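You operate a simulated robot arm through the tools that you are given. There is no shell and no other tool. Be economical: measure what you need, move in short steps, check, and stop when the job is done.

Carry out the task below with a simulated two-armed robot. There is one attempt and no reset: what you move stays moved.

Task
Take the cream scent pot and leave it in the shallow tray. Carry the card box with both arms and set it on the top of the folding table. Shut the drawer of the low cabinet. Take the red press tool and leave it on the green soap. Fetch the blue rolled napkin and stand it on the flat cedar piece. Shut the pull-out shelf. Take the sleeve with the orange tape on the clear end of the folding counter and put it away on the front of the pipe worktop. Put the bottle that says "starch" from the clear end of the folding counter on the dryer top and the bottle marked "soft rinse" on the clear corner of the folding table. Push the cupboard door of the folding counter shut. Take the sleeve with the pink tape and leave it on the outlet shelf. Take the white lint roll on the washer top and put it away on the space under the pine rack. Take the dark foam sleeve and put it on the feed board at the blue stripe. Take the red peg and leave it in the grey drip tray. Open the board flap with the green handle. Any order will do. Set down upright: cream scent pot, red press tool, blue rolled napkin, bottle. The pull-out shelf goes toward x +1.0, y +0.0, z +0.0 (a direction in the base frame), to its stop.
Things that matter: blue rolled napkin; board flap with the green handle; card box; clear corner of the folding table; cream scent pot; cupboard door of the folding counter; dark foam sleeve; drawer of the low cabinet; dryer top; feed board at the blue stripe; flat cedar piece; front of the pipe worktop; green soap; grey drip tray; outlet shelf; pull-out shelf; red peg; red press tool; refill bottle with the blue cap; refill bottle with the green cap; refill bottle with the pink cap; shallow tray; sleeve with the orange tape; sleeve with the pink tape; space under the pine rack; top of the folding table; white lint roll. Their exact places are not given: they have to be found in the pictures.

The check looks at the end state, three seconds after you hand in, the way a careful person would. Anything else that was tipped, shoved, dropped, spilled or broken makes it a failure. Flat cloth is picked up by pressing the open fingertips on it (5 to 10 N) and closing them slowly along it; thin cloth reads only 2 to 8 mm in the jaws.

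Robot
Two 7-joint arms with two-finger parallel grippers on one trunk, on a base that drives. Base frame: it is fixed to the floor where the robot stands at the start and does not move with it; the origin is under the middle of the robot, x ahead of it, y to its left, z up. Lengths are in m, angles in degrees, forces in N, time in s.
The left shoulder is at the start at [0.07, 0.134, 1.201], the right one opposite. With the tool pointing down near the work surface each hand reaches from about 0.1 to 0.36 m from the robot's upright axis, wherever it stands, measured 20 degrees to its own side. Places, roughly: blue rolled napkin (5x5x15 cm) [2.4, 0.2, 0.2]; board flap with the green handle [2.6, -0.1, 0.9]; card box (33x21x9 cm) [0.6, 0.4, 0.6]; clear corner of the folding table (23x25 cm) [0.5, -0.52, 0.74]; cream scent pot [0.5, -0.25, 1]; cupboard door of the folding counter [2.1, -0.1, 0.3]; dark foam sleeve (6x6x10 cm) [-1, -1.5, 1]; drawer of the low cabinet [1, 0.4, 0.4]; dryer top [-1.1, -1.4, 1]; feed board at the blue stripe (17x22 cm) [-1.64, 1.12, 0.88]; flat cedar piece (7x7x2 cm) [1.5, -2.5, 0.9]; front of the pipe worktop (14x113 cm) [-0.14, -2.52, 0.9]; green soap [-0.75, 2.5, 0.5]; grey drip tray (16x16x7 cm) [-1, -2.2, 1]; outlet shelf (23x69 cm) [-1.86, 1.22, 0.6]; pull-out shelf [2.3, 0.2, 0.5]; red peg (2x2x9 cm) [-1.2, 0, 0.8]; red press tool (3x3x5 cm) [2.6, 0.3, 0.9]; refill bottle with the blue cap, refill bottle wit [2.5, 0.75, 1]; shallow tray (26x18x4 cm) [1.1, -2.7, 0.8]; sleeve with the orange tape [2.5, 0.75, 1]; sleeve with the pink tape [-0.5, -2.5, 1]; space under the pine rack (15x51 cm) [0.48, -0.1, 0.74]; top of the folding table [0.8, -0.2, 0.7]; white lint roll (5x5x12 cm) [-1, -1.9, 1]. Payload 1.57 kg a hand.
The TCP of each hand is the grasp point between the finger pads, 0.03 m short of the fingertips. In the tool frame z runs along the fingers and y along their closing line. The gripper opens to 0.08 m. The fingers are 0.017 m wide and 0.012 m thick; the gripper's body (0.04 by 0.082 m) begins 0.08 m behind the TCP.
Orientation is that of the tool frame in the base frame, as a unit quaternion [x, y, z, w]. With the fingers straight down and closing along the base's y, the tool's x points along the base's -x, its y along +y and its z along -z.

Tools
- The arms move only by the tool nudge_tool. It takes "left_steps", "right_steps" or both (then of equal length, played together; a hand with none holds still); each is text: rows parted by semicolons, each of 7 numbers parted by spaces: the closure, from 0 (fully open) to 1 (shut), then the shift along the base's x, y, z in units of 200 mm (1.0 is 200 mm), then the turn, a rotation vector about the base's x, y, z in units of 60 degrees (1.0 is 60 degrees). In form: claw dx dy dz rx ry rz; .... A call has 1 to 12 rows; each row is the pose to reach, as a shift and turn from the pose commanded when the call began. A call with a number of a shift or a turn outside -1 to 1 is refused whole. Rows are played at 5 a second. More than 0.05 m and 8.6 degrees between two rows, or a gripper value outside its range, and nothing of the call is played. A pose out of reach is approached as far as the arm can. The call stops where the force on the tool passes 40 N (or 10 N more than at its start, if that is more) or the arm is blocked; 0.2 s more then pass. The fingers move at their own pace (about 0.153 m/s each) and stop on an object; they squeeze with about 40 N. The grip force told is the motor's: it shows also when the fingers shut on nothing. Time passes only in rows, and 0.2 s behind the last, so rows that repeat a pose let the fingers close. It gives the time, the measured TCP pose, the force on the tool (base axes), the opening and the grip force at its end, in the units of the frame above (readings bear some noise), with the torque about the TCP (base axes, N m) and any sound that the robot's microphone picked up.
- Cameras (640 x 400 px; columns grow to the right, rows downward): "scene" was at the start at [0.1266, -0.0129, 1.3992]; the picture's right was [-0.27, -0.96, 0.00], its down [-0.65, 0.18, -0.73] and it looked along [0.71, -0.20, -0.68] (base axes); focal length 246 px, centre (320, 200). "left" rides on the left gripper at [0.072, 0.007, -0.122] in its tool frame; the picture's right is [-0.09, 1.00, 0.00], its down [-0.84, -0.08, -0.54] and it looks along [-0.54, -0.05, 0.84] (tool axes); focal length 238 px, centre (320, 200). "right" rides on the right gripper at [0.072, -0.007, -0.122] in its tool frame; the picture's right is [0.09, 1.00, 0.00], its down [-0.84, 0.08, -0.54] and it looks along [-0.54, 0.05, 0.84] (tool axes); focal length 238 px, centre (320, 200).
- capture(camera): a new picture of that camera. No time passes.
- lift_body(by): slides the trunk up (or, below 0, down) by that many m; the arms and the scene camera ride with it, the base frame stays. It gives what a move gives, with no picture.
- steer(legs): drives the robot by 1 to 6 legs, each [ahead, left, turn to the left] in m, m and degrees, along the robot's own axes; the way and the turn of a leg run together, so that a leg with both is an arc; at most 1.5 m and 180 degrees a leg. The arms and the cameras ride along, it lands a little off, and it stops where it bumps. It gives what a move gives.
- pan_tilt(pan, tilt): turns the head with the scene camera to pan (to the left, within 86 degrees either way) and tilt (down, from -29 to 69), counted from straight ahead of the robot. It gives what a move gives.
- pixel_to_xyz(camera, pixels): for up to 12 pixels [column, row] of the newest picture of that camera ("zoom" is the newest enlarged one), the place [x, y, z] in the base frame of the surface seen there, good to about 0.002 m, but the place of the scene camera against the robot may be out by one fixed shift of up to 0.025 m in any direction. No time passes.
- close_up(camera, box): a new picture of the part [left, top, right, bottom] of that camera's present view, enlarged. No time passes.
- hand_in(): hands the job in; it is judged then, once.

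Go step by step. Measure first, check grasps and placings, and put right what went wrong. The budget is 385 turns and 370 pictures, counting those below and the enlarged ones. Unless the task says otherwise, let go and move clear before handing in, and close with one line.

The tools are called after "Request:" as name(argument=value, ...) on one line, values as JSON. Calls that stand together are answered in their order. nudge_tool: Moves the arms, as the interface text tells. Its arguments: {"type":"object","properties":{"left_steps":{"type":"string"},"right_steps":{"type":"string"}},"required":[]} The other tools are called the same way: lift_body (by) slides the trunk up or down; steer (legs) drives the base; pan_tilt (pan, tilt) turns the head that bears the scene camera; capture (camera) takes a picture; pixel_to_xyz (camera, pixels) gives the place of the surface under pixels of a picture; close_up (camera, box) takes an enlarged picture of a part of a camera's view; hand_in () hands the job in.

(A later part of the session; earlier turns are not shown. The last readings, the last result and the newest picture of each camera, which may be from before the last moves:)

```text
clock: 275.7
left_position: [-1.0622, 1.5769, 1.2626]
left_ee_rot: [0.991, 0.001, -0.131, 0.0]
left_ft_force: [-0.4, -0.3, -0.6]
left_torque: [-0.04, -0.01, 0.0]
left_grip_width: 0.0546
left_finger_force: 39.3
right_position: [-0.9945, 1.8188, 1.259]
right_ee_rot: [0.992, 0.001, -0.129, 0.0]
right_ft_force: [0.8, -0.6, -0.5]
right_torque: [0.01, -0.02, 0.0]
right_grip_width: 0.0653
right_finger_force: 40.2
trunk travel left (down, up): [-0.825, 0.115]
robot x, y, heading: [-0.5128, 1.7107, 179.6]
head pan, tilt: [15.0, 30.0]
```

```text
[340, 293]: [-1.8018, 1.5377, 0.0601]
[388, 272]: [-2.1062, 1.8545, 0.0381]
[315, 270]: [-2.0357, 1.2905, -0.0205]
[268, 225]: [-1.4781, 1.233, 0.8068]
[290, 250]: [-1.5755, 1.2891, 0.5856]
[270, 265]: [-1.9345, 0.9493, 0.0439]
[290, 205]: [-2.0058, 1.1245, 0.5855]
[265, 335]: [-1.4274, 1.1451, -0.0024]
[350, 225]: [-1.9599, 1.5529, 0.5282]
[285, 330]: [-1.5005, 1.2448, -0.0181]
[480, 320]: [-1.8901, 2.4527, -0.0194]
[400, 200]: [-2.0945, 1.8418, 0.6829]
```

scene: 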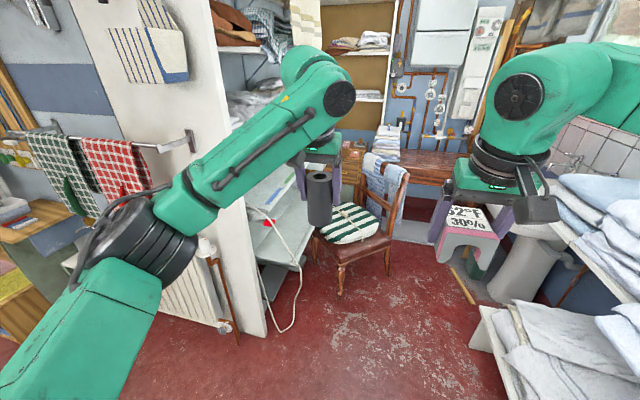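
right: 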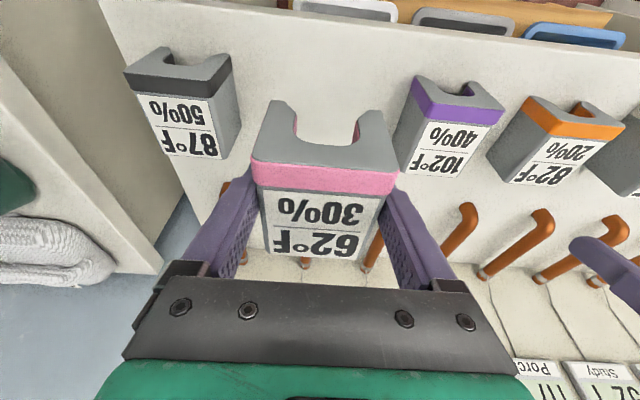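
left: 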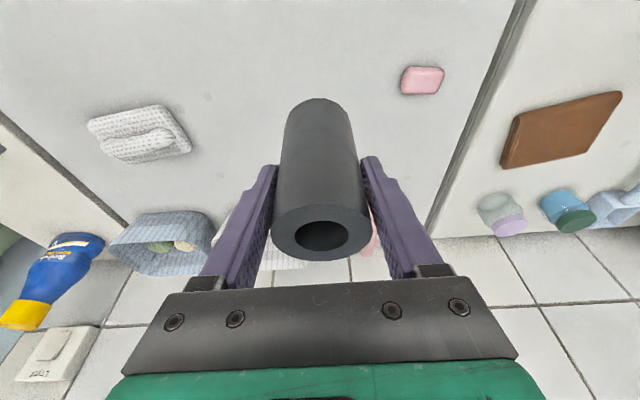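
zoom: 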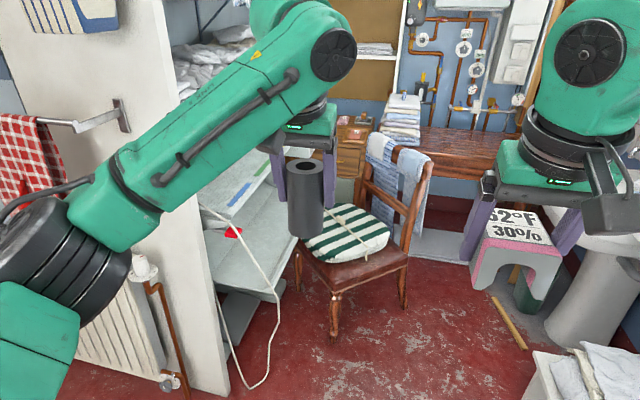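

The nook holds the machine: outlet shelf (z≈0.6) with stripes; feed board above. I drive in diagonally, facing (−x,−y).

Request:
steer(legs=[[0.7, 0, 0], [0, 0, 45]])

Request:
pan_tilt(pan=0, tilt=40)

Request:
capture(camera="scene")

Request:
capture(camera="left")

```text
clock: 281.6
left_position: [-1.5374, 1.2403, 1.2626]
left_ee_rot: [0.92, 0.37, -0.121, 0.049]
left_ft_force: [-0.4, 0.6, -0.1]
left_torque: [-0.02, 0.02, 0.0]
left_grip_width: 0.0545
left_finger_force: 40.0
right_position: [-1.6549, 1.461, 1.2592]
right_ee_rot: [0.92, 0.37, -0.119, 0.048]
right_ft_force: [0.9, -0.3, 0.2]
right_torque: [0.0, -0.01, 0.0]
right_grip_width: 0.0655
right_finger_force: 39.9
trunk travel left (down, up): [-0.825, 0.115]
robot x, y, heading: [-1.2302, 1.713, -136.6]
head pan, tilt: [15.0, 30.0]
```

```text
clock: 282.4
left_position: [-1.5376, 1.2389, 1.2621]
left_ee_rot: [0.92, 0.37, -0.121, 0.049]
left_ft_force: [0.5, -0.8, -0.1]
left_torque: [0.02, 0.02, -0.01]
left_grip_width: 0.0544
left_finger_force: 40.0
right_position: [-1.6548, 1.4613, 1.2583]
right_ee_rot: [0.919, 0.372, -0.119, 0.048]
right_ft_force: [0.7, 0.5, -0.7]
right_torque: [-0.02, 0.01, 0.01]
right_grip_width: 0.0655
right_finger_force: 39.9
trunk travel left (down, up): [-0.825, 0.115]
robot x, y, heading: [-1.2313, 1.7097, -136.4]
head pan, tilt: [0.0, 40.0]
```

```text
265 pictures are left
```

scene: 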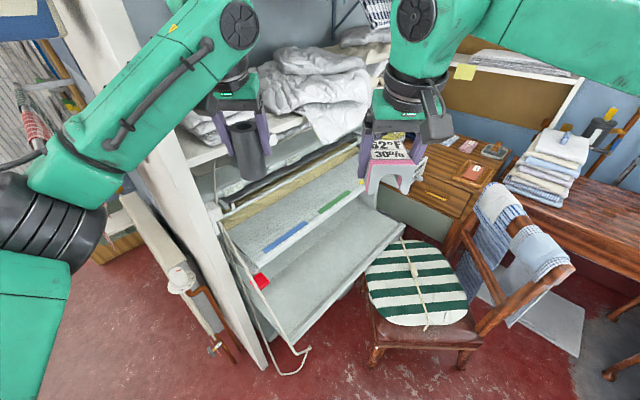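

```text
264 pictures are left
```

left: 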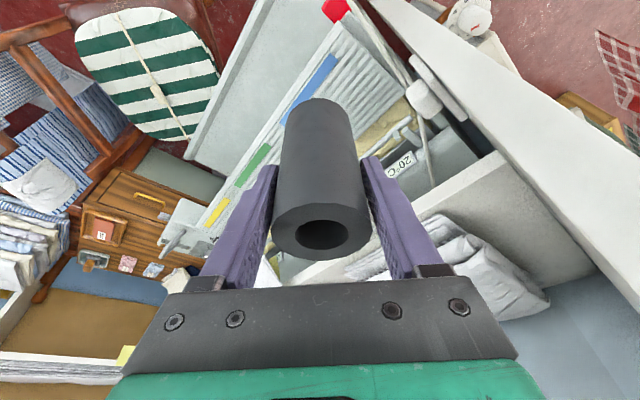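

The feed board's front edge carries blue, green, yellow stripes; the outlet shelf is below it. I zoom and measure.

Request:
close_up(camera="scene", box=[200, 120, 420, 340])

Request:
pixel_to_xyz(camera="scene", pixels=[[285, 235], [335, 203], [265, 247], [307, 223], [280, 215], [310, 195], [250, 225], [330, 240], [290, 290], [380, 230], [300, 325], [270, 200]])

Request:
pixel_to_xyz(camera="left", pixels=[[325, 70], [295, 95], [255, 165], [350, 100], [300, 40], [250, 60], [330, 50], [365, 85], [217, 210], [380, 115], [400, 130]])

```text
1.82 times, centred on (310, 230) of scene
```

zoom: 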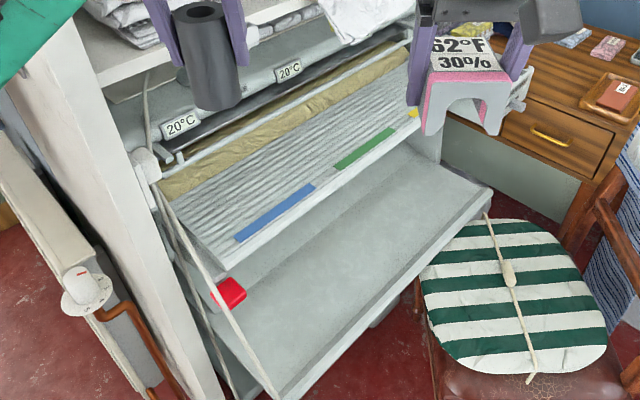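

```text
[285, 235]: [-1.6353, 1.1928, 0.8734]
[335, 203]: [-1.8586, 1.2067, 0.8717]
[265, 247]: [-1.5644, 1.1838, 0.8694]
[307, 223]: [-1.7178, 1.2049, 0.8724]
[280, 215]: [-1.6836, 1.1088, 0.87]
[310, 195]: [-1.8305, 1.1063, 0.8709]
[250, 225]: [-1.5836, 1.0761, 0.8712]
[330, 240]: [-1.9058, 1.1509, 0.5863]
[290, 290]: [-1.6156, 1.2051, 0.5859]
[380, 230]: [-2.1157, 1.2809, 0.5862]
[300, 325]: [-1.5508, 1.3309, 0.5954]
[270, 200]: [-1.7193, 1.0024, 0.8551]
```

```text
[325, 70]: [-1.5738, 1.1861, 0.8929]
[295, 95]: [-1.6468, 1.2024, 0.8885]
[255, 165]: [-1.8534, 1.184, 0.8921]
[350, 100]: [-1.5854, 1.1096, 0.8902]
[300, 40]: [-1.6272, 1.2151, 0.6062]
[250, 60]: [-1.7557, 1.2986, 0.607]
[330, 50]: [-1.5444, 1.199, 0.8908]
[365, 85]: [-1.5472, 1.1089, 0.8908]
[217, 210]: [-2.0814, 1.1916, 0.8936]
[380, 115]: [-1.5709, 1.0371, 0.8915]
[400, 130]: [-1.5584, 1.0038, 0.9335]
```

I check the cord's place on the floor before driving closer.

Request:
pixel_to_xyz(camera="scene", pixels=[[305, 352], [290, 373], [265, 335], [260, 290], [280, 340], [235, 240], [262, 280], [375, 350], [265, 372], [240, 350]])

```text
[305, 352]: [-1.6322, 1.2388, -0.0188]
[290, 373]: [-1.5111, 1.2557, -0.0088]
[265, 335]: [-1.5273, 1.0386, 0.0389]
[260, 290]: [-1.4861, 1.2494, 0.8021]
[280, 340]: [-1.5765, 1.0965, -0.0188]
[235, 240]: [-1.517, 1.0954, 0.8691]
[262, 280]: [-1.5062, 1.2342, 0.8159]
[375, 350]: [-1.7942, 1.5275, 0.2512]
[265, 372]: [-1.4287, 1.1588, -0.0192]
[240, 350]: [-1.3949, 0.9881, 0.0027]
```

Cord stays clear. I advance 0.16 m and lower the trunk.

Request:
steer(legs=[[0.16, 0, 0]])

Request:
lift_body(by=-0.12)

Request:
capture(camera="left")

Request:
capture(camera="scene")

```text
clock: 283.8
left_position: [-1.6503, 1.1315, 1.2637]
left_ee_rot: [0.92, 0.369, -0.122, 0.049]
left_ft_force: [-0.4, 0.2, 0.6]
left_torque: [-0.04, 0.01, -0.01]
left_grip_width: 0.0545
left_finger_force: 40.2
right_position: [-1.7672, 1.3538, 1.2608]
right_ee_rot: [0.92, 0.371, -0.12, 0.049]
right_ft_force: [0.0, 0.3, 0.8]
right_torque: [-0.03, 0.04, -0.04]
right_grip_width: 0.0656
right_finger_force: 40.1
trunk travel left (down, up): [-0.825, 0.115]
robot x, y, heading: [-1.3497, 1.6032, -136.3]
head pan, tilt: [0.0, 40.0]
```

```text
clock: 284.7
left_position: [-1.6508, 1.1323, 1.2077]
left_ee_rot: [0.918, 0.37, -0.132, 0.054]
left_ft_force: [5.1, 9.7, 5.6]
left_torque: [0.16, -0.3, 0.33]
left_grip_width: 0.0543
left_finger_force: 39.2
right_position: [-1.7681, 1.3536, 1.1962]
right_ee_rot: [0.92, 0.371, -0.12, 0.048]
right_ft_force: [0.5, -0.6, -0.7]
right_torque: [0.02, -0.03, -0.01]
right_grip_width: 0.0653
right_finger_force: 39.4
trunk travel left (down, up): [-0.762, 0.178]
robot x, y, heading: [-1.3479, 1.6054, -136.2]
head pan, tilt: [0.0, 40.0]
stopped: the force on the tool passed its limit (the readings are from after the stop); the commanded pose is now the measured one
```

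```text
262 pictures are left
```

left: 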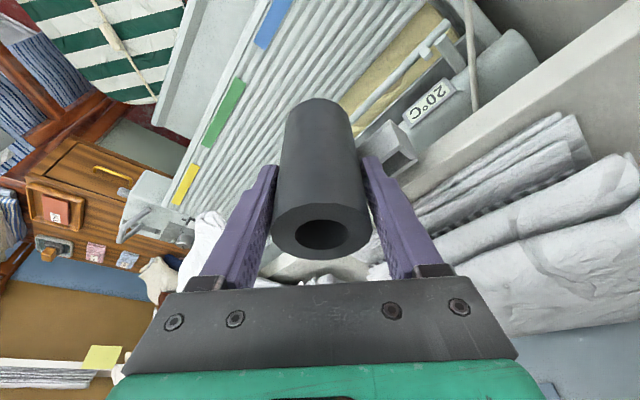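

```text
261 pictures are left
```

scene: 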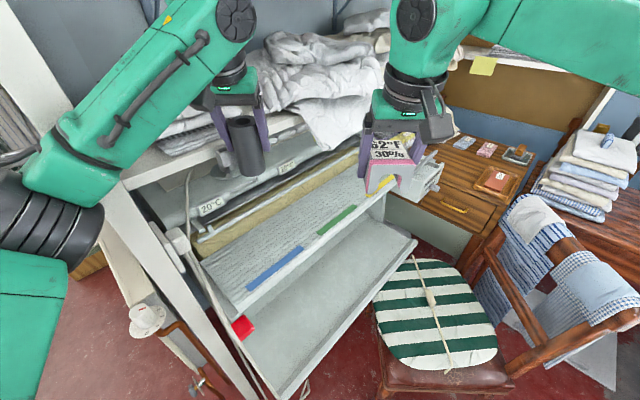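

Something touched the left hand at z≈1.21—likely the cloth shelf. I raise back slightly and measure what is around it.

Request:
lift_body(by=0.05)

Request:
pixel_to_xyz(camera="left", pixels=[[440, 180], [500, 150], [450, 235], [550, 250], [400, 160], [370, 150], [430, 195], [350, 270], [290, 275], [200, 240]])

Request:
pixel_to_xyz(camera="scene", pixels=[[130, 175], [180, 150], [310, 115], [340, 140], [260, 190], [300, 150], [200, 205], [360, 100], [290, 60]])

```text
clock: 285.6
left_position: [-1.6526, 1.1274, 1.2572]
left_ee_rot: [0.918, 0.37, -0.132, 0.052]
left_ft_force: [-0.8, 0.3, -0.3]
left_torque: [0.04, -0.05, 0.01]
left_grip_width: 0.0543
left_finger_force: 39.9
right_position: [-1.7715, 1.35, 1.2452]
right_ee_rot: [0.92, 0.37, -0.118, 0.047]
right_ft_force: [0.4, -0.4, -0.3]
right_torque: [0.0, -0.01, -0.03]
right_grip_width: 0.0654
right_finger_force: 39.7
trunk travel left (down, up): [-0.812, 0.128]
robot x, y, heading: [-1.3452, 1.6055, -136.2]
head pan, tilt: [0.0, 40.0]
```

```text
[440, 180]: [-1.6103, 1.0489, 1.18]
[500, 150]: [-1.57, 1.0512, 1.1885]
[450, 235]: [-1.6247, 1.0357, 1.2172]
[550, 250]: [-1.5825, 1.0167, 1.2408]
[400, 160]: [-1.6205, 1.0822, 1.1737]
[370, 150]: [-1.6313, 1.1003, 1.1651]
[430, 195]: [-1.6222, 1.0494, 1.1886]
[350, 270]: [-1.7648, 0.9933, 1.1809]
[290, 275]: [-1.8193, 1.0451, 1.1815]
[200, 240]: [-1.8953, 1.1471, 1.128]
```

```text
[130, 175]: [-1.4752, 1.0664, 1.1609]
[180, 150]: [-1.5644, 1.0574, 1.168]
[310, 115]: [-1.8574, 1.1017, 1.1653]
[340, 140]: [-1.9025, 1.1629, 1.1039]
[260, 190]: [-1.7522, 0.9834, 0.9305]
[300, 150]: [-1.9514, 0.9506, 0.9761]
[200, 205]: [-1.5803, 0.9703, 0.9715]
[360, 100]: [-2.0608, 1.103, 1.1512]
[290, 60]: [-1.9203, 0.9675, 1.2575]
```

Request:
close_up(camera="scene", box=[160, 80, 320, 240])

Request:
close_up(camera="left", box=[340, 0, 560, 200])

```text
2.50 times, centred on (240, 160) of scene
```

zoom: 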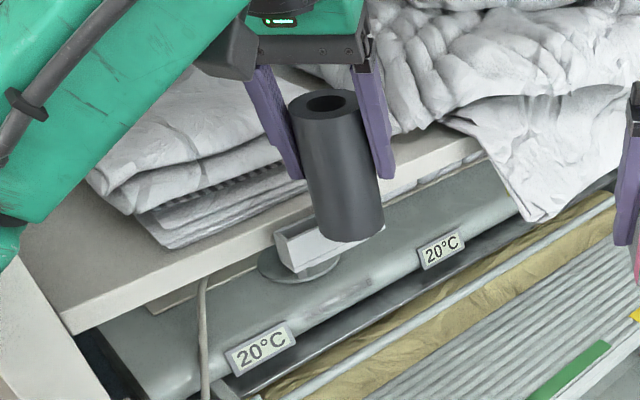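

```text
2.00 times, centred on (450, 100) of left
```

zoom: 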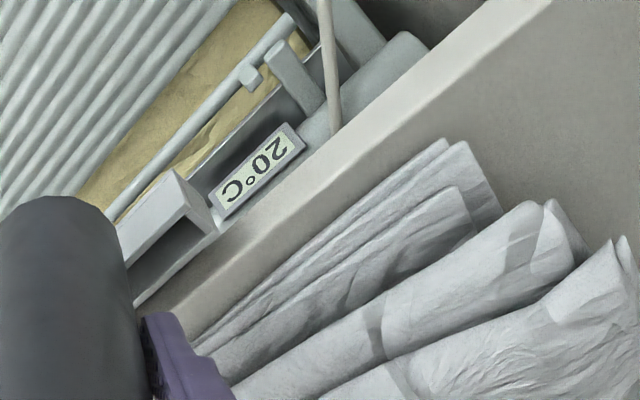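

The foam hit a box protruding at (−1.62,1.09,1.165). I move the left hand out in front (y≈1.25) first, then lower the trunk.

Request:
nudge_tool(left_steps="1 0.05 0.2 0 0 0 0;1 0.1 0.4 0 0 0 0;1 0.15 0.62 0 0 0 0;1 0.15 0.62 0 0 0 0")

Request:
lift_body(by=-0.15)

Request:
capture(camera="left")

```text
clock: 286.6
left_position: [-1.6229, 1.2515, 1.256]
left_ee_rot: [0.918, 0.369, -0.131, 0.052]
left_ft_force: [0.5, -0.8, -0.3]
left_torque: [0.0, -0.01, 0.01]
left_grip_width: 0.0544
left_finger_force: 39.9
right_position: [-1.7698, 1.3515, 1.2449]
right_ee_rot: [0.92, 0.37, -0.119, 0.047]
right_ft_force: [0.1, -0.3, 0.1]
right_torque: [0.01, 0.01, 0.0]
right_grip_width: 0.0653
right_finger_force: 40.3
trunk travel left (down, up): [-0.812, 0.128]
robot x, y, heading: [-1.3491, 1.6097, -136.4]
head pan, tilt: [0.0, 40.0]
```

```text
clock: 288.4
left_position: [-1.6218, 1.2499, 1.1054]
left_ee_rot: [0.918, 0.37, -0.132, 0.053]
left_ft_force: [0.5, -0.4, 0.3]
left_torque: [0.02, -0.01, -0.02]
left_grip_width: 0.0545
left_finger_force: 40.3
right_position: [-1.7708, 1.3512, 1.0962]
right_ee_rot: [0.92, 0.371, -0.118, 0.047]
right_ft_force: [0.5, 0.4, -0.4]
right_torque: [0.04, 0.0, -0.01]
right_grip_width: 0.0653
right_finger_force: 39.8
trunk travel left (down, up): [-0.662, 0.278]
robot x, y, heading: [-1.3463, 1.6085, -136.2]
head pan, tilt: [0.0, 40.0]
```

```text
258 pictures are left
```

left: 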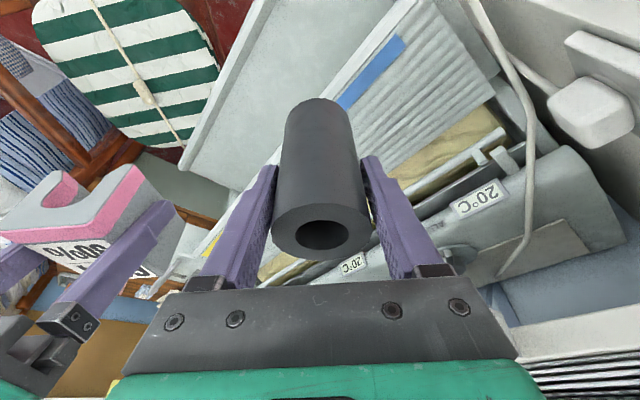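

I lower to z≈1.0 in front, then slide in over the board.

Request:
nudge_tool(left_steps="1 0 0 -0.2 0 0 0;1 0 0 -0.4 0 0 0;1 0 0 -0.55 0 0 0;1 -0.07 -0.14 -0.57 0 0 0;1 -0.14 -0.28 -0.57 0 0 0;1 -0.215 -0.42 -0.57 0 0 0;1 -0.215 -0.42 -0.57 0 0 0")

Request:
capture(camera="left")

Request:
capture(camera="scene")

```text
clock: 290.0
left_position: [-1.6661, 1.1678, 0.9927]
left_ee_rot: [0.919, 0.369, -0.132, 0.052]
left_ft_force: [-0.6, 0.4, -0.1]
left_torque: [-0.01, -0.01, 0.01]
left_grip_width: 0.0543
left_finger_force: 40.3
right_position: [-1.7707, 1.3515, 1.0958]
right_ee_rot: [0.92, 0.371, -0.12, 0.047]
right_ft_force: [0.0, 0.0, -1.3]
right_torque: [0.0, -0.01, 0.03]
right_grip_width: 0.0653
right_finger_force: 40.2
trunk travel left (down, up): [-0.662, 0.278]
robot x, y, heading: [-1.3452, 1.6055, -136.5]
head pan, tilt: [0.0, 40.0]
```

```text
257 pictures are left
```

left: 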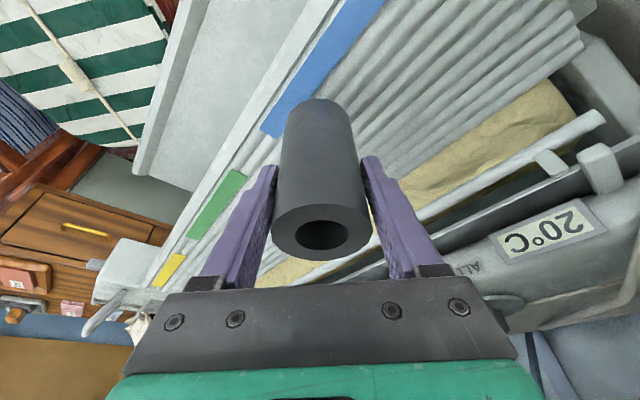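

```text
256 pictures are left
```

scene: 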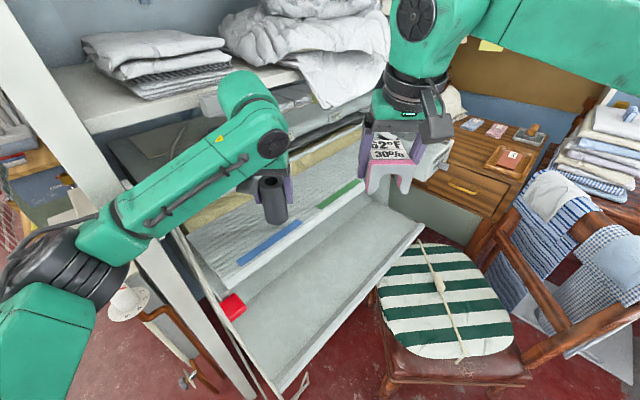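

Foam is over the board by the blue stripe. I lower until contact.

Request:
nudge_tool(left_steps="1 0.03 -0.01 -0.08 0 0 0;1 0.05 -0.02 -0.14 0 0 0;1 0.05 -0.02 -0.16 0 0 0;1 0.05 -0.02 -0.18 0 0 0;1 0.05 -0.02 -0.195 0 0 0;1 0.05 -0.02 -0.195 0 0 0")

Request:
capture(camera="left")

Request:
close_up(camera="scene", box=[180, 130, 380, 290])

```text
clock: 291.4
left_position: [-1.6536, 1.1661, 0.9573]
left_ee_rot: [0.917, 0.371, -0.137, 0.054]
left_ft_force: [-3.5, -5.4, 36.2]
left_torque: [-0.1, -0.5, -0.04]
left_grip_width: 0.0542
left_finger_force: 39.3
right_position: [-1.7687, 1.3548, 1.098]
right_ee_rot: [0.919, 0.371, -0.121, 0.049]
right_ft_force: [0.7, 0.0, -0.4]
right_torque: [0.03, 0.02, 0.0]
right_grip_width: 0.0655
right_finger_force: 39.9
trunk travel left (down, up): [-0.662, 0.278]
robot x, y, heading: [-1.3454, 1.6013, -136.3]
head pan, tilt: [0.0, 40.0]
```

```text
255 pictures are left
```

left: 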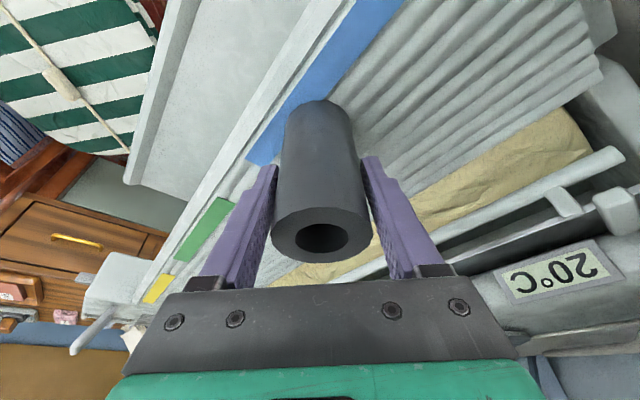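

```text
2.50 times, centred on (280, 210) of scene
```

zoom: 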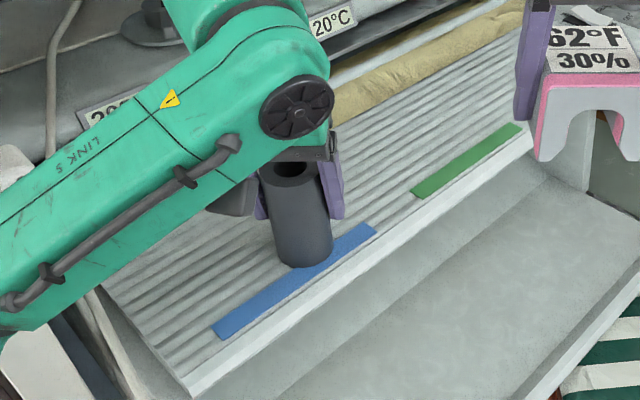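

Contact. I ease, release, withdraw up and outward.

Request:
nudge_tool(left_steps="1 0 0 0.02 0 0 0;0.5 0 0 0.02 0 0 0;0 0 0 0.02 0 0 0;0 0 0 0.02 0 0 0;0 0.03 0.03 0.15 0 0 0;0 0.06 0.06 0.3 0 0 0;0 0.09 0.09 0.45 0 0 0;0 0.12 0.25 0.55 0 0 0;0 0.15 0.45 0.6 0 0 0;0 0.15 0.65 0.6 0 0 0;0 0.15 0.65 0.6 0 0 0")

Request:
capture(camera="scene")

Request:
capture(camera="right")

```text
clock: 293.8
left_position: [-1.6239, 1.2934, 1.0725]
left_ee_rot: [0.918, 0.37, -0.131, 0.052]
left_ft_force: [0.8, -0.1, 0.4]
left_torque: [0.03, 0.01, -0.02]
left_grip_width: 0.0801
left_finger_force: 0.0
right_position: [-1.7702, 1.351, 1.0946]
right_ee_rot: [0.92, 0.37, -0.12, 0.047]
right_ft_force: [-0.1, -0.7, 0.5]
right_torque: [0.0, -0.02, -0.01]
right_grip_width: 0.0656
right_finger_force: 39.7
trunk travel left (down, up): [-0.662, 0.278]
robot x, y, heading: [-1.3486, 1.605, -136.2]
head pan, tilt: [0.0, 40.0]
```

```text
253 pictures are left
```

scene: 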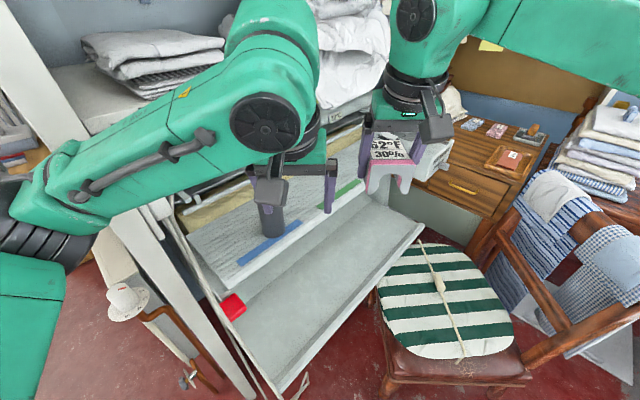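

```text
252 pictures are left
```

right: 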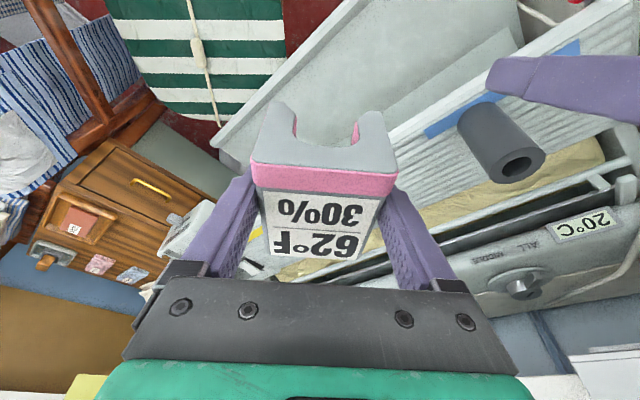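

Foam stands on the feed board. For the pink sleeve I tuck the left hand back, yaw the right hand to face −y, and position over the outlet shelf front.

Request:
nudge_tool(left_steps="0 0.1 0.15 0.1 0 0 0;0 0.2 0.3 0.2 0 0 0;0 0.3 0.45 0.2 0 0 0;0 0.4 0.6 0.2 0 0 0;0 0.5 0.75 0.2 0 0 0;0 0.5 0.75 0.2 0 0 0;0 0.5 0.75 0.2 0 0 0", right_steps="1 0.05 0.02 0 0 0 0.13;1 0.15 0.04 0 0 0 0.26;1 0.25 0.04 0 0 0 0.4;1 0.35 0.02 0 0 0 0.53;1 0.45 0 0 0 0 0.66;1 0.45 -0.05 0 0 0 0.77;1 0.45 -0.05 0 0 0 0.77")

Request:
capture(camera="right")

Request:
capture(camera="scene")

```text
clock: 295.4
left_position: [-1.5289, 1.4378, 1.102]
left_ee_rot: [0.915, 0.389, -0.1, 0.041]
left_ft_force: [0.7, -0.2, -0.7]
left_torque: [0.0, 0.05, 0.03]
left_grip_width: 0.0798
left_finger_force: 0.0
right_position: [-1.679, 1.3431, 1.0954]
right_ee_rot: [0.7, 0.702, -0.092, 0.091]
right_ft_force: [0.2, -0.7, 0.6]
right_torque: [0.01, 0.03, -0.03]
right_grip_width: 0.0656
right_finger_force: 40.0
trunk travel left (down, up): [-0.662, 0.278]
robot x, y, heading: [-1.3488, 1.6053, -136.6]
head pan, tilt: [0.0, 40.0]
```

```text
251 pictures are left
```

right: 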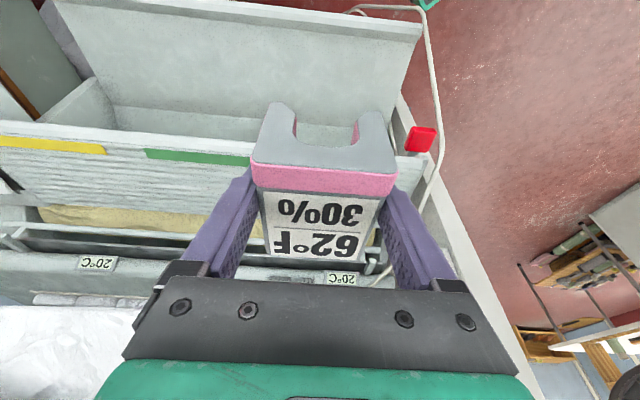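

```text
250 pictures are left
```

scene: 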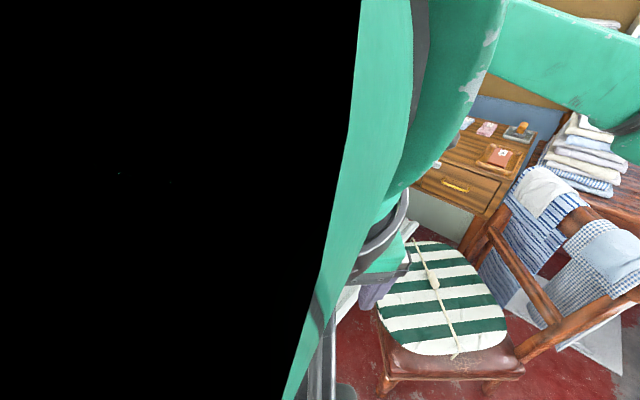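

Request:
pixel_to_xyz(camera="right", pixels=[[250, 15], [250, 40], [200, 80], [200, 120], [200, 145], [415, 60], [390, 140], [420, 140], [100, 30], [300, 60]])

```text
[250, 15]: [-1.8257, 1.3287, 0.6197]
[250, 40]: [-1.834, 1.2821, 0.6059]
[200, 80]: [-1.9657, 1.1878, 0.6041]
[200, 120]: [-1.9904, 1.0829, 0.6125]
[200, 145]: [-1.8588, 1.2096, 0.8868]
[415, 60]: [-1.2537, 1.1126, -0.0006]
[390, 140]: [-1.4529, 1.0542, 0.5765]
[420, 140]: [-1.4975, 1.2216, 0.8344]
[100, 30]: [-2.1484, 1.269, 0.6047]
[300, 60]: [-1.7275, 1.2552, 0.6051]
```

Outlet floor z≈0.605, lip at y≈1.33. I shift the right hand to y≈1.278 and lower the trunk.

Request:
nudge_tool(right_steps="1 0 -0.15 0 0 0 0;1 0 -0.32 0 0 0 0;1 0 -0.32 0 0 0 0")

Request:
lift_body(by=-0.2)

Request:
lift_body(by=-0.19)

Request:
capture(camera="right")

```text
clock: 296.2
left_position: [-1.53, 1.4366, 1.1024]
left_ee_rot: [0.915, 0.39, -0.099, 0.042]
left_ft_force: [-0.3, -0.1, -0.1]
left_torque: [0.01, 0.02, 0.0]
left_grip_width: 0.08
left_finger_force: 0.1
right_position: [-1.6841, 1.3296, 1.0874]
right_ee_rot: [0.7, 0.702, -0.092, 0.092]
right_ft_force: [-0.5, -0.1, 0.4]
right_torque: [0.01, 0.04, 0.0]
right_grip_width: 0.0655
right_finger_force: 39.9
right hand out of reach, approached as far as the arm can: row 1, 2, 3
trunk travel left (down, up): [-0.662, 0.278]
robot x, y, heading: [-1.3465, 1.6059, -136.3]
head pan, tilt: [0.0, 40.0]
```

```text
clock: 298.3
left_position: [-1.5278, 1.4352, 0.9009]
left_ee_rot: [0.914, 0.391, -0.101, 0.049]
left_ft_force: [-0.5, -0.1, -1.1]
left_torque: [-0.05, -0.01, 0.01]
left_grip_width: 0.0802
left_finger_force: 0.2
right_position: [-1.6843, 1.3313, 0.8879]
right_ee_rot: [0.701, 0.702, -0.092, 0.092]
right_ft_force: [-0.2, 0.2, -0.8]
right_torque: [-0.03, 0.01, -0.04]
right_grip_width: 0.0652
right_finger_force: 40.3
trunk travel left (down, up): [-0.462, 0.478]
robot x, y, heading: [-1.3458, 1.6026, -136.5]
head pan, tilt: [0.0, 40.0]
```

```text
clock: 300.4
left_position: [-1.5296, 1.4338, 0.709]
left_ee_rot: [0.913, 0.391, -0.103, 0.056]
left_ft_force: [0.3, 0.0, 0.0]
left_torque: [0.03, -0.01, 0.01]
left_grip_width: 0.08
left_finger_force: 0.0
right_position: [-1.6839, 1.3317, 0.6974]
right_ee_rot: [0.701, 0.702, -0.092, 0.092]
right_ft_force: [0.5, 0.1, -0.4]
right_torque: [-0.03, 0.0, 0.02]
right_grip_width: 0.0653
right_finger_force: 39.8
trunk travel left (down, up): [-0.272, 0.668]
robot x, y, heading: [-1.3477, 1.6005, -136.4]
head pan, tilt: [0.0, 40.0]
```

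```text
249 pictures are left
```

right: 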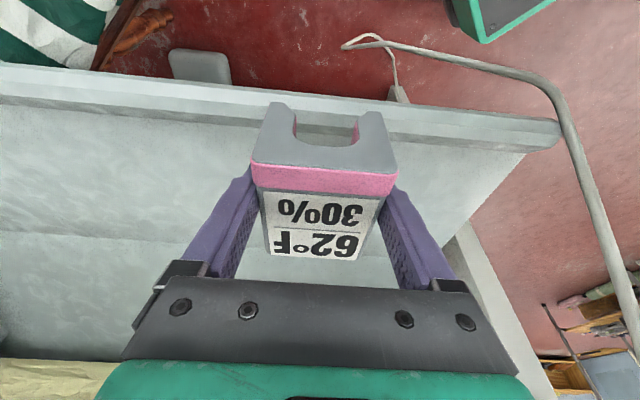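

The arm can't go further in y here; I strafe the base slightly left, which moves the hand by (+0.05,−0.055).

Request:
steer(legs=[[0, 0.07, 0]])

Request:
capture(camera="right")

```text
clock: 301.4
left_position: [-1.4807, 1.3824, 0.7092]
left_ee_rot: [0.913, 0.391, -0.103, 0.057]
left_ft_force: [-0.6, 0.4, 0.4]
left_torque: [0.03, 0.02, -0.02]
left_grip_width: 0.0799
left_finger_force: 0.1
right_position: [-1.634, 1.2802, 0.6971]
right_ee_rot: [0.7, 0.703, -0.091, 0.091]
right_ft_force: [0.4, -0.8, 0.4]
right_torque: [0.03, 0.0, 0.01]
right_grip_width: 0.0653
right_finger_force: 40.4
trunk travel left (down, up): [-0.272, 0.668]
robot x, y, heading: [-1.2992, 1.5557, -136.2]
head pan, tilt: [0.0, 40.0]
```

```text
248 pictures are left
```

right: 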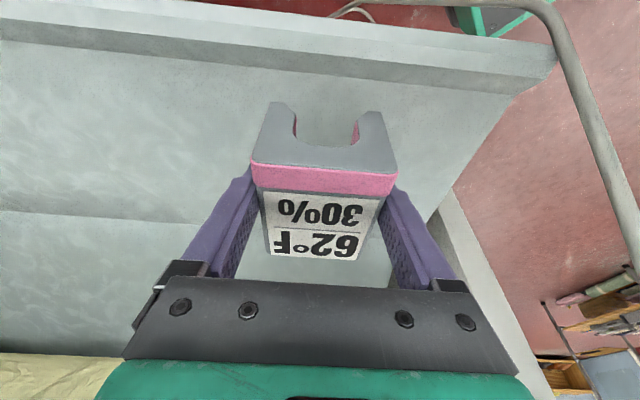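

Request:
pixel_to_xyz(camera="right", pixels=[[430, 190], [420, 130], [300, 70], [440, 90], [410, 220], [520, 80]])

Request:
nudge_tool(right_steps="1 -0.02 0 -0.1 0 0 0;1 -0.04 0 -0.2 0 0 0;1 -0.04 0 -0.25 0 0 0;1 -0.04 0 -0.27 0 0 0;1 -0.04 0 -0.29 0 0 0;1 -0.04 0 -0.29 0 0 0")

Request:
capture(camera="right")

```text
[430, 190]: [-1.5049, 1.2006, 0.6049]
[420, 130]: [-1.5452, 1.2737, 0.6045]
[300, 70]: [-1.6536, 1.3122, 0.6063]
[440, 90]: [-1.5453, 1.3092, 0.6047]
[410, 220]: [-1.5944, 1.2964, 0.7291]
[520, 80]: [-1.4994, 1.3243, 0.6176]
```

```text
clock: 302.8
left_position: [-1.48, 1.3844, 0.7104]
left_ee_rot: [0.913, 0.391, -0.103, 0.057]
left_ft_force: [0.4, 0.0, 0.0]
left_torque: [-0.01, -0.02, -0.01]
left_grip_width: 0.0802
left_finger_force: 0.0
right_position: [-1.6432, 1.2804, 0.6424]
right_ee_rot: [0.701, 0.701, -0.095, 0.092]
right_ft_force: [-3.4, -1.6, 18.6]
right_torque: [0.64, -0.17, 0.08]
right_grip_width: 0.0655
right_finger_force: 39.8
trunk travel left (down, up): [-0.272, 0.668]
robot x, y, heading: [-1.3022, 1.5502, -136.3]
head pan, tilt: [0.0, 40.0]
```

```text
247 pictures are left
```

right: 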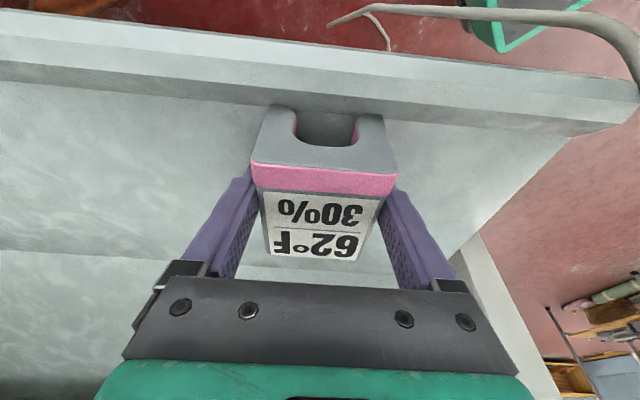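

Contact seems near the front lip; I raise 5 mm, shift 12 mm deeper and lower again.

Request:
nudge_tool(right_steps="1 0 0 0.03 0 0 0;1 0 -0.04 0.03 0 0 0;1 0 -0.07 0.03 0 0 0;1 0 -0.07 0 0 0 0;1 0 -0.07 -0.01 0 0 0;1 0 -0.07 -0.01 0 0 0")

Request:
capture(camera="right")

```text
clock: 304.2
left_position: [-1.4798, 1.3841, 0.7094]
left_ee_rot: [0.913, 0.391, -0.104, 0.057]
left_ft_force: [0.7, 0.3, -0.9]
left_torque: [0.02, 0.02, 0.03]
left_grip_width: 0.0798
left_finger_force: 0.1
right_position: [-1.6432, 1.2666, 0.6413]
right_ee_rot: [0.7, 0.701, -0.096, 0.093]
right_ft_force: [-4.9, -3.1, 29.2]
right_torque: [-0.06, -0.06, 0.01]
right_grip_width: 0.0655
right_finger_force: 40.2
trunk travel left (down, up): [-0.272, 0.668]
robot x, y, heading: [-1.3012, 1.5553, -136.4]
head pan, tilt: [0.0, 40.0]
```

```text
246 pictures are left
```

right: 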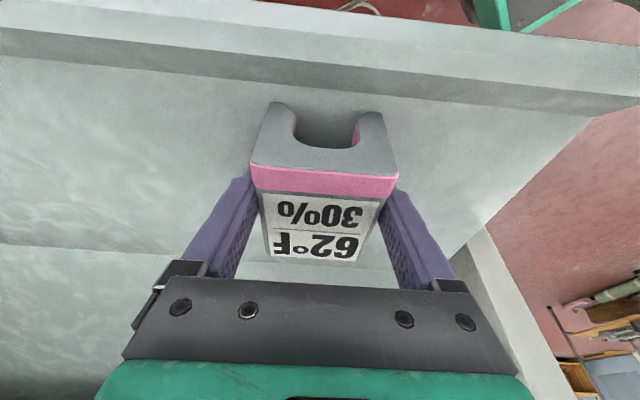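

Now flat (little torque). I ease, release and rise along the hand axis.

Request:
nudge_tool(right_steps="1 0 0 0.015 0 0 0;0.5 0 0 0.015 0 0 0;0 0 0 0.015 0 0 0;0 0 0 0.015 0 0 0;0 0 0.04 0.15 0 0 0;0 0 0.1 0.35 0 0 0;0 0 0.2 0.5 0 0 0;0 0 0.35 0.6 0 0 0;0 0 0.5 0.7 0 0 0;0 0 0.5 0.7 0 0 0")

Request:
capture(camera="right")

```text
clock: 306.4
left_position: [-1.4812, 1.3826, 0.7094]
left_ee_rot: [0.913, 0.391, -0.103, 0.058]
left_ft_force: [-0.6, 0.8, 0.8]
left_torque: [0.01, -0.02, 0.0]
left_grip_width: 0.08
left_finger_force: 0.0
right_position: [-1.644, 1.3672, 0.7783]
right_ee_rot: [0.7, 0.703, -0.09, 0.091]
right_ft_force: [-0.6, -0.4, -0.4]
right_torque: [0.0, -0.02, 0.02]
right_grip_width: 0.08
right_finger_force: 0.0
trunk travel left (down, up): [-0.272, 0.668]
robot x, y, heading: [-1.3002, 1.5559, -136.0]
head pan, tilt: [0.0, 40.0]
```

```text
245 pictures are left
```

right: 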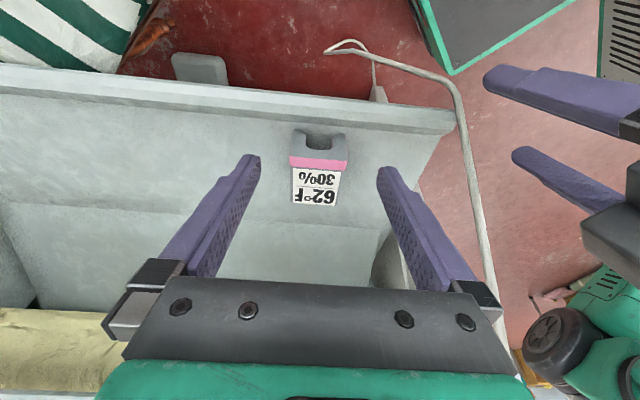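

Pink sleeve is on the outlet shelf. I raise, back out, and head to the red peg's shelf; I also straighten the right hand.

Request:
lift_body(by=0.38)

Request:
steer(legs=[[-0.45, 0, 0], [0, 0, -44], [-0.45, 0, 0], [0, 1.0, 0], [0, 0.82, 0]])

Request:
nudge_tool(right_steps="0 0 0 0 0 0 -0.14;0 0 0 0 0 0 -0.28;0 0 0 0 0 0 -0.42;0 0 0 0 0 0 -0.56;0 0 0 0 0 0 -0.7;0 0 0 0 0 0 -0.77;0 0 0 0 0 0 -0.77")

Request:
pan_tilt(pan=0, tilt=35)

Request:
capture(camera="scene")

```text
clock: 310.1
left_position: [-1.4806, 1.3843, 1.0897]
left_ee_rot: [0.913, 0.391, -0.104, 0.057]
left_ft_force: [0.1, -0.2, -0.7]
left_torque: [0.02, -0.01, -0.02]
left_grip_width: 0.08
left_finger_force: 0.1
right_position: [-1.6446, 1.3675, 1.1573]
right_ee_rot: [0.7, 0.702, -0.092, 0.092]
right_ft_force: [-0.5, -0.2, 0.2]
right_torque: [-0.01, 0.02, 0.0]
right_grip_width: 0.0802
right_finger_force: 0.0
trunk travel left (down, up): [-0.652, 0.288]
robot x, y, heading: [-1.2996, 1.5503, -136.2]
head pan, tilt: [0.0, 40.0]
```

```text
clock: 325.9
left_position: [-0.7852, 0.0419, 1.0896]
left_ee_rot: [0.993, 0.013, -0.118, 0.013]
left_ft_force: [0.0, 0.5, -0.7]
left_torque: [0.02, -0.03, -0.03]
left_grip_width: 0.0801
left_finger_force: 0.0
right_position: [-0.9135, 0.1447, 1.1572]
right_ee_rot: [0.915, 0.383, -0.119, 0.05]
right_ft_force: [-0.2, -0.7, 0.5]
right_torque: [0.04, 0.0, -0.01]
right_grip_width: 0.0799
right_finger_force: 0.1
trunk travel left (down, up): [-0.652, 0.288]
robot x, y, heading: [-0.5375, 0.0373, 178.8]
head pan, tilt: [0.0, 40.0]
```

```text
clock: 327.5
left_position: [-0.7861, 0.0418, 1.0904]
left_ee_rot: [0.993, 0.014, -0.117, 0.014]
left_ft_force: [0.2, -0.9, 0.1]
left_torque: [0.0, 0.0, 0.01]
left_grip_width: 0.08
left_finger_force: 0.0
right_position: [-0.9126, 0.1451, 1.1584]
right_ee_rot: [0.992, -0.008, -0.13, -0.001]
right_ft_force: [0.4, 0.4, -0.7]
right_torque: [0.01, 0.03, -0.01]
right_grip_width: 0.0801
right_finger_force: 0.2
trunk travel left (down, up): [-0.652, 0.288]
robot x, y, heading: [-0.5356, 0.0341, 178.8]
head pan, tilt: [0.0, 40.0]
```

```text
clock: 328.2
left_position: [-0.7849, 0.0412, 1.0898]
left_ee_rot: [0.993, 0.013, -0.118, 0.014]
left_ft_force: [-0.8, -0.6, -0.2]
left_torque: [-0.02, 0.0, -0.01]
left_grip_width: 0.0798
left_finger_force: 0.1
right_position: [-0.914, 0.1453, 1.1567]
right_ee_rot: [0.992, -0.007, -0.13, -0.001]
right_ft_force: [-0.5, -0.4, 0.1]
right_torque: [-0.01, 0.01, 0.0]
right_grip_width: 0.0799
right_finger_force: 0.1
trunk travel left (down, up): [-0.652, 0.288]
robot x, y, heading: [-0.5363, 0.0351, 179.1]
head pan, tilt: [0.0, 35.0]
```

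```text
244 pictures are left
```

scene: 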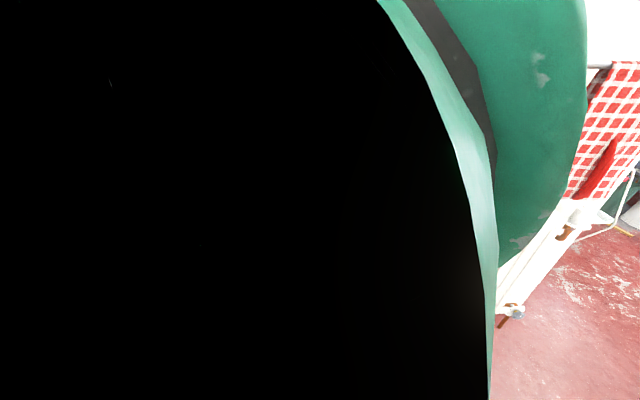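

The left arm blocks the scene camera. I spread both hands outward and forward.

Request:
nudge_tool(left_steps="0 -0.1 -0.2 0 0 0 0;0 -0.2 -0.4 0 0 0 0;0 -0.35 -0.55 0.1 0 0 0;0 -0.5 -0.7 0.2 0 0 0;0 -0.6 -0.8 0.3 0 0 0;0 -0.6 -0.8 0.3 0 0 0", right_steps="0 0.1 0.1 0 0 0 0;0 0.2 0.2 0 0 0 0;0 0.2 0.4 0 0 0 0;0 0.2 0.5 0 0 0 0;0 0.2 0.5 0 0 0 0;0 0.2 0.5 0 0 0 0")

Request:
capture(camera="scene")

```text
clock: 329.6
left_position: [-0.907, -0.1181, 1.1492]
left_ee_rot: [0.993, 0.014, -0.118, 0.014]
left_ft_force: [0.0, -0.8, 0.3]
left_torque: [-0.03, -0.02, -0.02]
left_grip_width: 0.0798
left_finger_force: 0.1
right_position: [-0.8743, 0.2451, 1.1578]
right_ee_rot: [0.992, -0.007, -0.128, 0.0]
right_ft_force: [0.5, 0.2, -0.2]
right_torque: [0.0, 0.05, 0.03]
right_grip_width: 0.0802
right_finger_force: 0.0
trunk travel left (down, up): [-0.652, 0.288]
robot x, y, heading: [-0.5373, 0.0312, 178.6]
head pan, tilt: [0.0, 35.0]
```

```text
243 pictures are left
```

scene: 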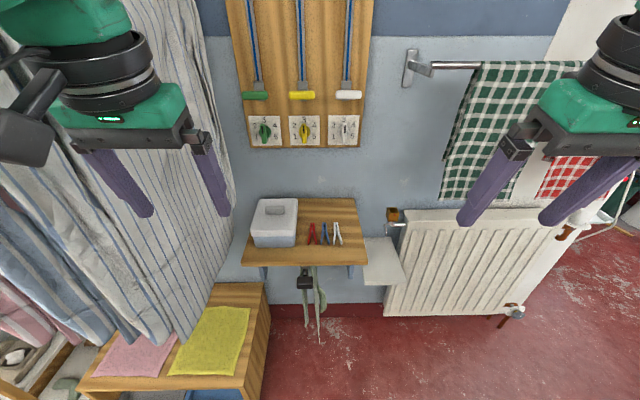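

Red peg lies at (311,234) on the small wall shelf. I zoom and measure.

Request:
close_up(camera="scene", box=[230, 180, 410, 320])

Request:
pixel_to_xyz(camera="scene", pixels=[[312, 226], [308, 243], [314, 243], [325, 226], [340, 240], [340, 210], [275, 240], [275, 200], [262, 258], [350, 262], [295, 245]])

```text
2.86 times, centred on (320, 250) of scene
```

zoom: 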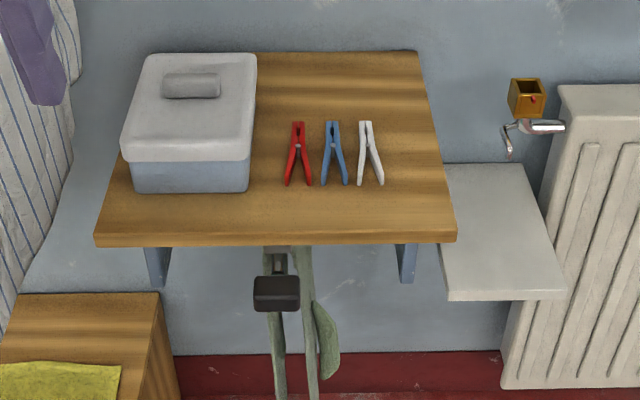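

```text
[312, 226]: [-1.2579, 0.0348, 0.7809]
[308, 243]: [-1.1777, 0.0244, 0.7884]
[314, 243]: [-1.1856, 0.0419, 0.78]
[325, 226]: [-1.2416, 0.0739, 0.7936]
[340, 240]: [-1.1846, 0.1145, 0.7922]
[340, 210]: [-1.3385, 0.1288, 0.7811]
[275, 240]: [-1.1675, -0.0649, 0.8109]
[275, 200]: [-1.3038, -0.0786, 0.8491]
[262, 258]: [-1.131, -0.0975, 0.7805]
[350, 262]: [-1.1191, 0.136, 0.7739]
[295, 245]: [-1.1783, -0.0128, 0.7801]
```

Shelf top z≈0.80; red peg at y≈0.033, hinge end x≈−1.25. I align the left hand (vertical) by driving closer and lowering.

Request:
steer(legs=[[0.18, -0.15, 1.2]])

Request:
lift_body(by=-0.2)

Request:
nudge_tool(left_steps="0 -0.15 0 0 0 -0.1 0;0 -0.3 0 0 0 -0.22 0;0 -0.5 0 0 0 -0.22 0;0 -0.55 0 0 0 -0.22 0;0 -0.55 0 0 0 -0.22 0")

Request:
capture(camera="left")

```text
clock: 331.2
left_position: [-1.0208, -0.0017, 1.1616]
left_ee_rot: [0.99, 0.029, -0.134, 0.014]
left_ft_force: [0.3, -0.4, 0.1]
left_torque: [0.01, 0.02, 0.01]
left_grip_width: 0.0799
left_finger_force: 0.0
right_position: [-0.998, 0.362, 1.163]
right_ee_rot: [0.99, 0.007, -0.139, 0.002]
right_ft_force: [-0.1, 0.2, 0.9]
right_torque: [-0.04, -0.02, 0.01]
right_grip_width: 0.0799
right_finger_force: 0.1
trunk travel left (down, up): [-0.652, 0.288]
robot x, y, heading: [-0.6737, 0.1544, -179.5]
head pan, tilt: [0.0, 35.0]
stopped in leg 1: the robot was blocked; the commanded pose is now the measured one
```

```text
clock: 333.3
left_position: [-1.0428, -0.0034, 0.9528]
left_ee_rot: [0.992, 0.027, -0.123, 0.014]
left_ft_force: [-0.9, 0.0, 0.1]
left_torque: [-0.01, 0.01, 0.04]
left_grip_width: 0.08
left_finger_force: 0.0
right_position: [-1.0181, 0.3595, 0.9585]
right_ee_rot: [0.991, 0.006, -0.131, 0.001]
right_ft_force: [0.3, 0.2, -0.5]
right_torque: [-0.01, 0.0, -0.04]
right_grip_width: 0.0798
right_finger_force: 0.0
trunk travel left (down, up): [-0.452, 0.488]
robot x, y, heading: [-0.6805, 0.1571, -179.8]
head pan, tilt: [0.0, 35.0]
```

```text
clock: 334.7
left_position: [-1.1174, -0.0344, 0.967]
left_ee_rot: [0.998, 0.049, -0.022, 0.014]
left_ft_force: [-0.1, -0.5, -0.4]
left_torque: [-0.01, 0.01, 0.01]
left_grip_width: 0.08
left_finger_force: 0.1
right_position: [-0.9991, 0.337, 0.9679]
right_ee_rot: [0.989, 0.026, -0.143, 0.003]
right_ft_force: [0.2, -1.1, -0.8]
right_torque: [0.02, -0.01, 0.01]
right_grip_width: 0.0801
right_finger_force: 0.1
trunk travel left (down, up): [-0.452, 0.488]
robot x, y, heading: [-0.6747, 0.1486, -177.4]
head pan, tilt: [0.0, 35.0]
stopped in row 5 (left hand): the arm was blocked; the commanded pose is now the measured one
```

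```text
241 pictures are left
```

left: 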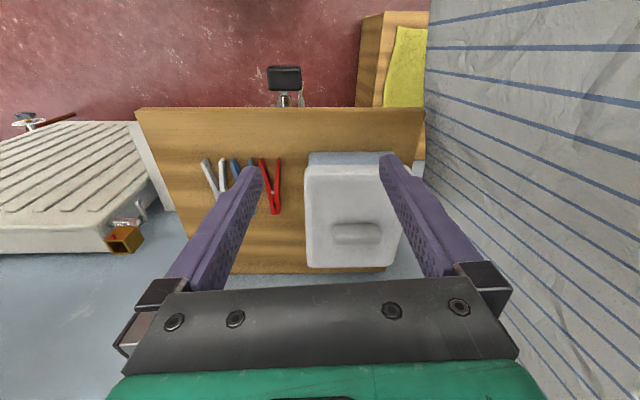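

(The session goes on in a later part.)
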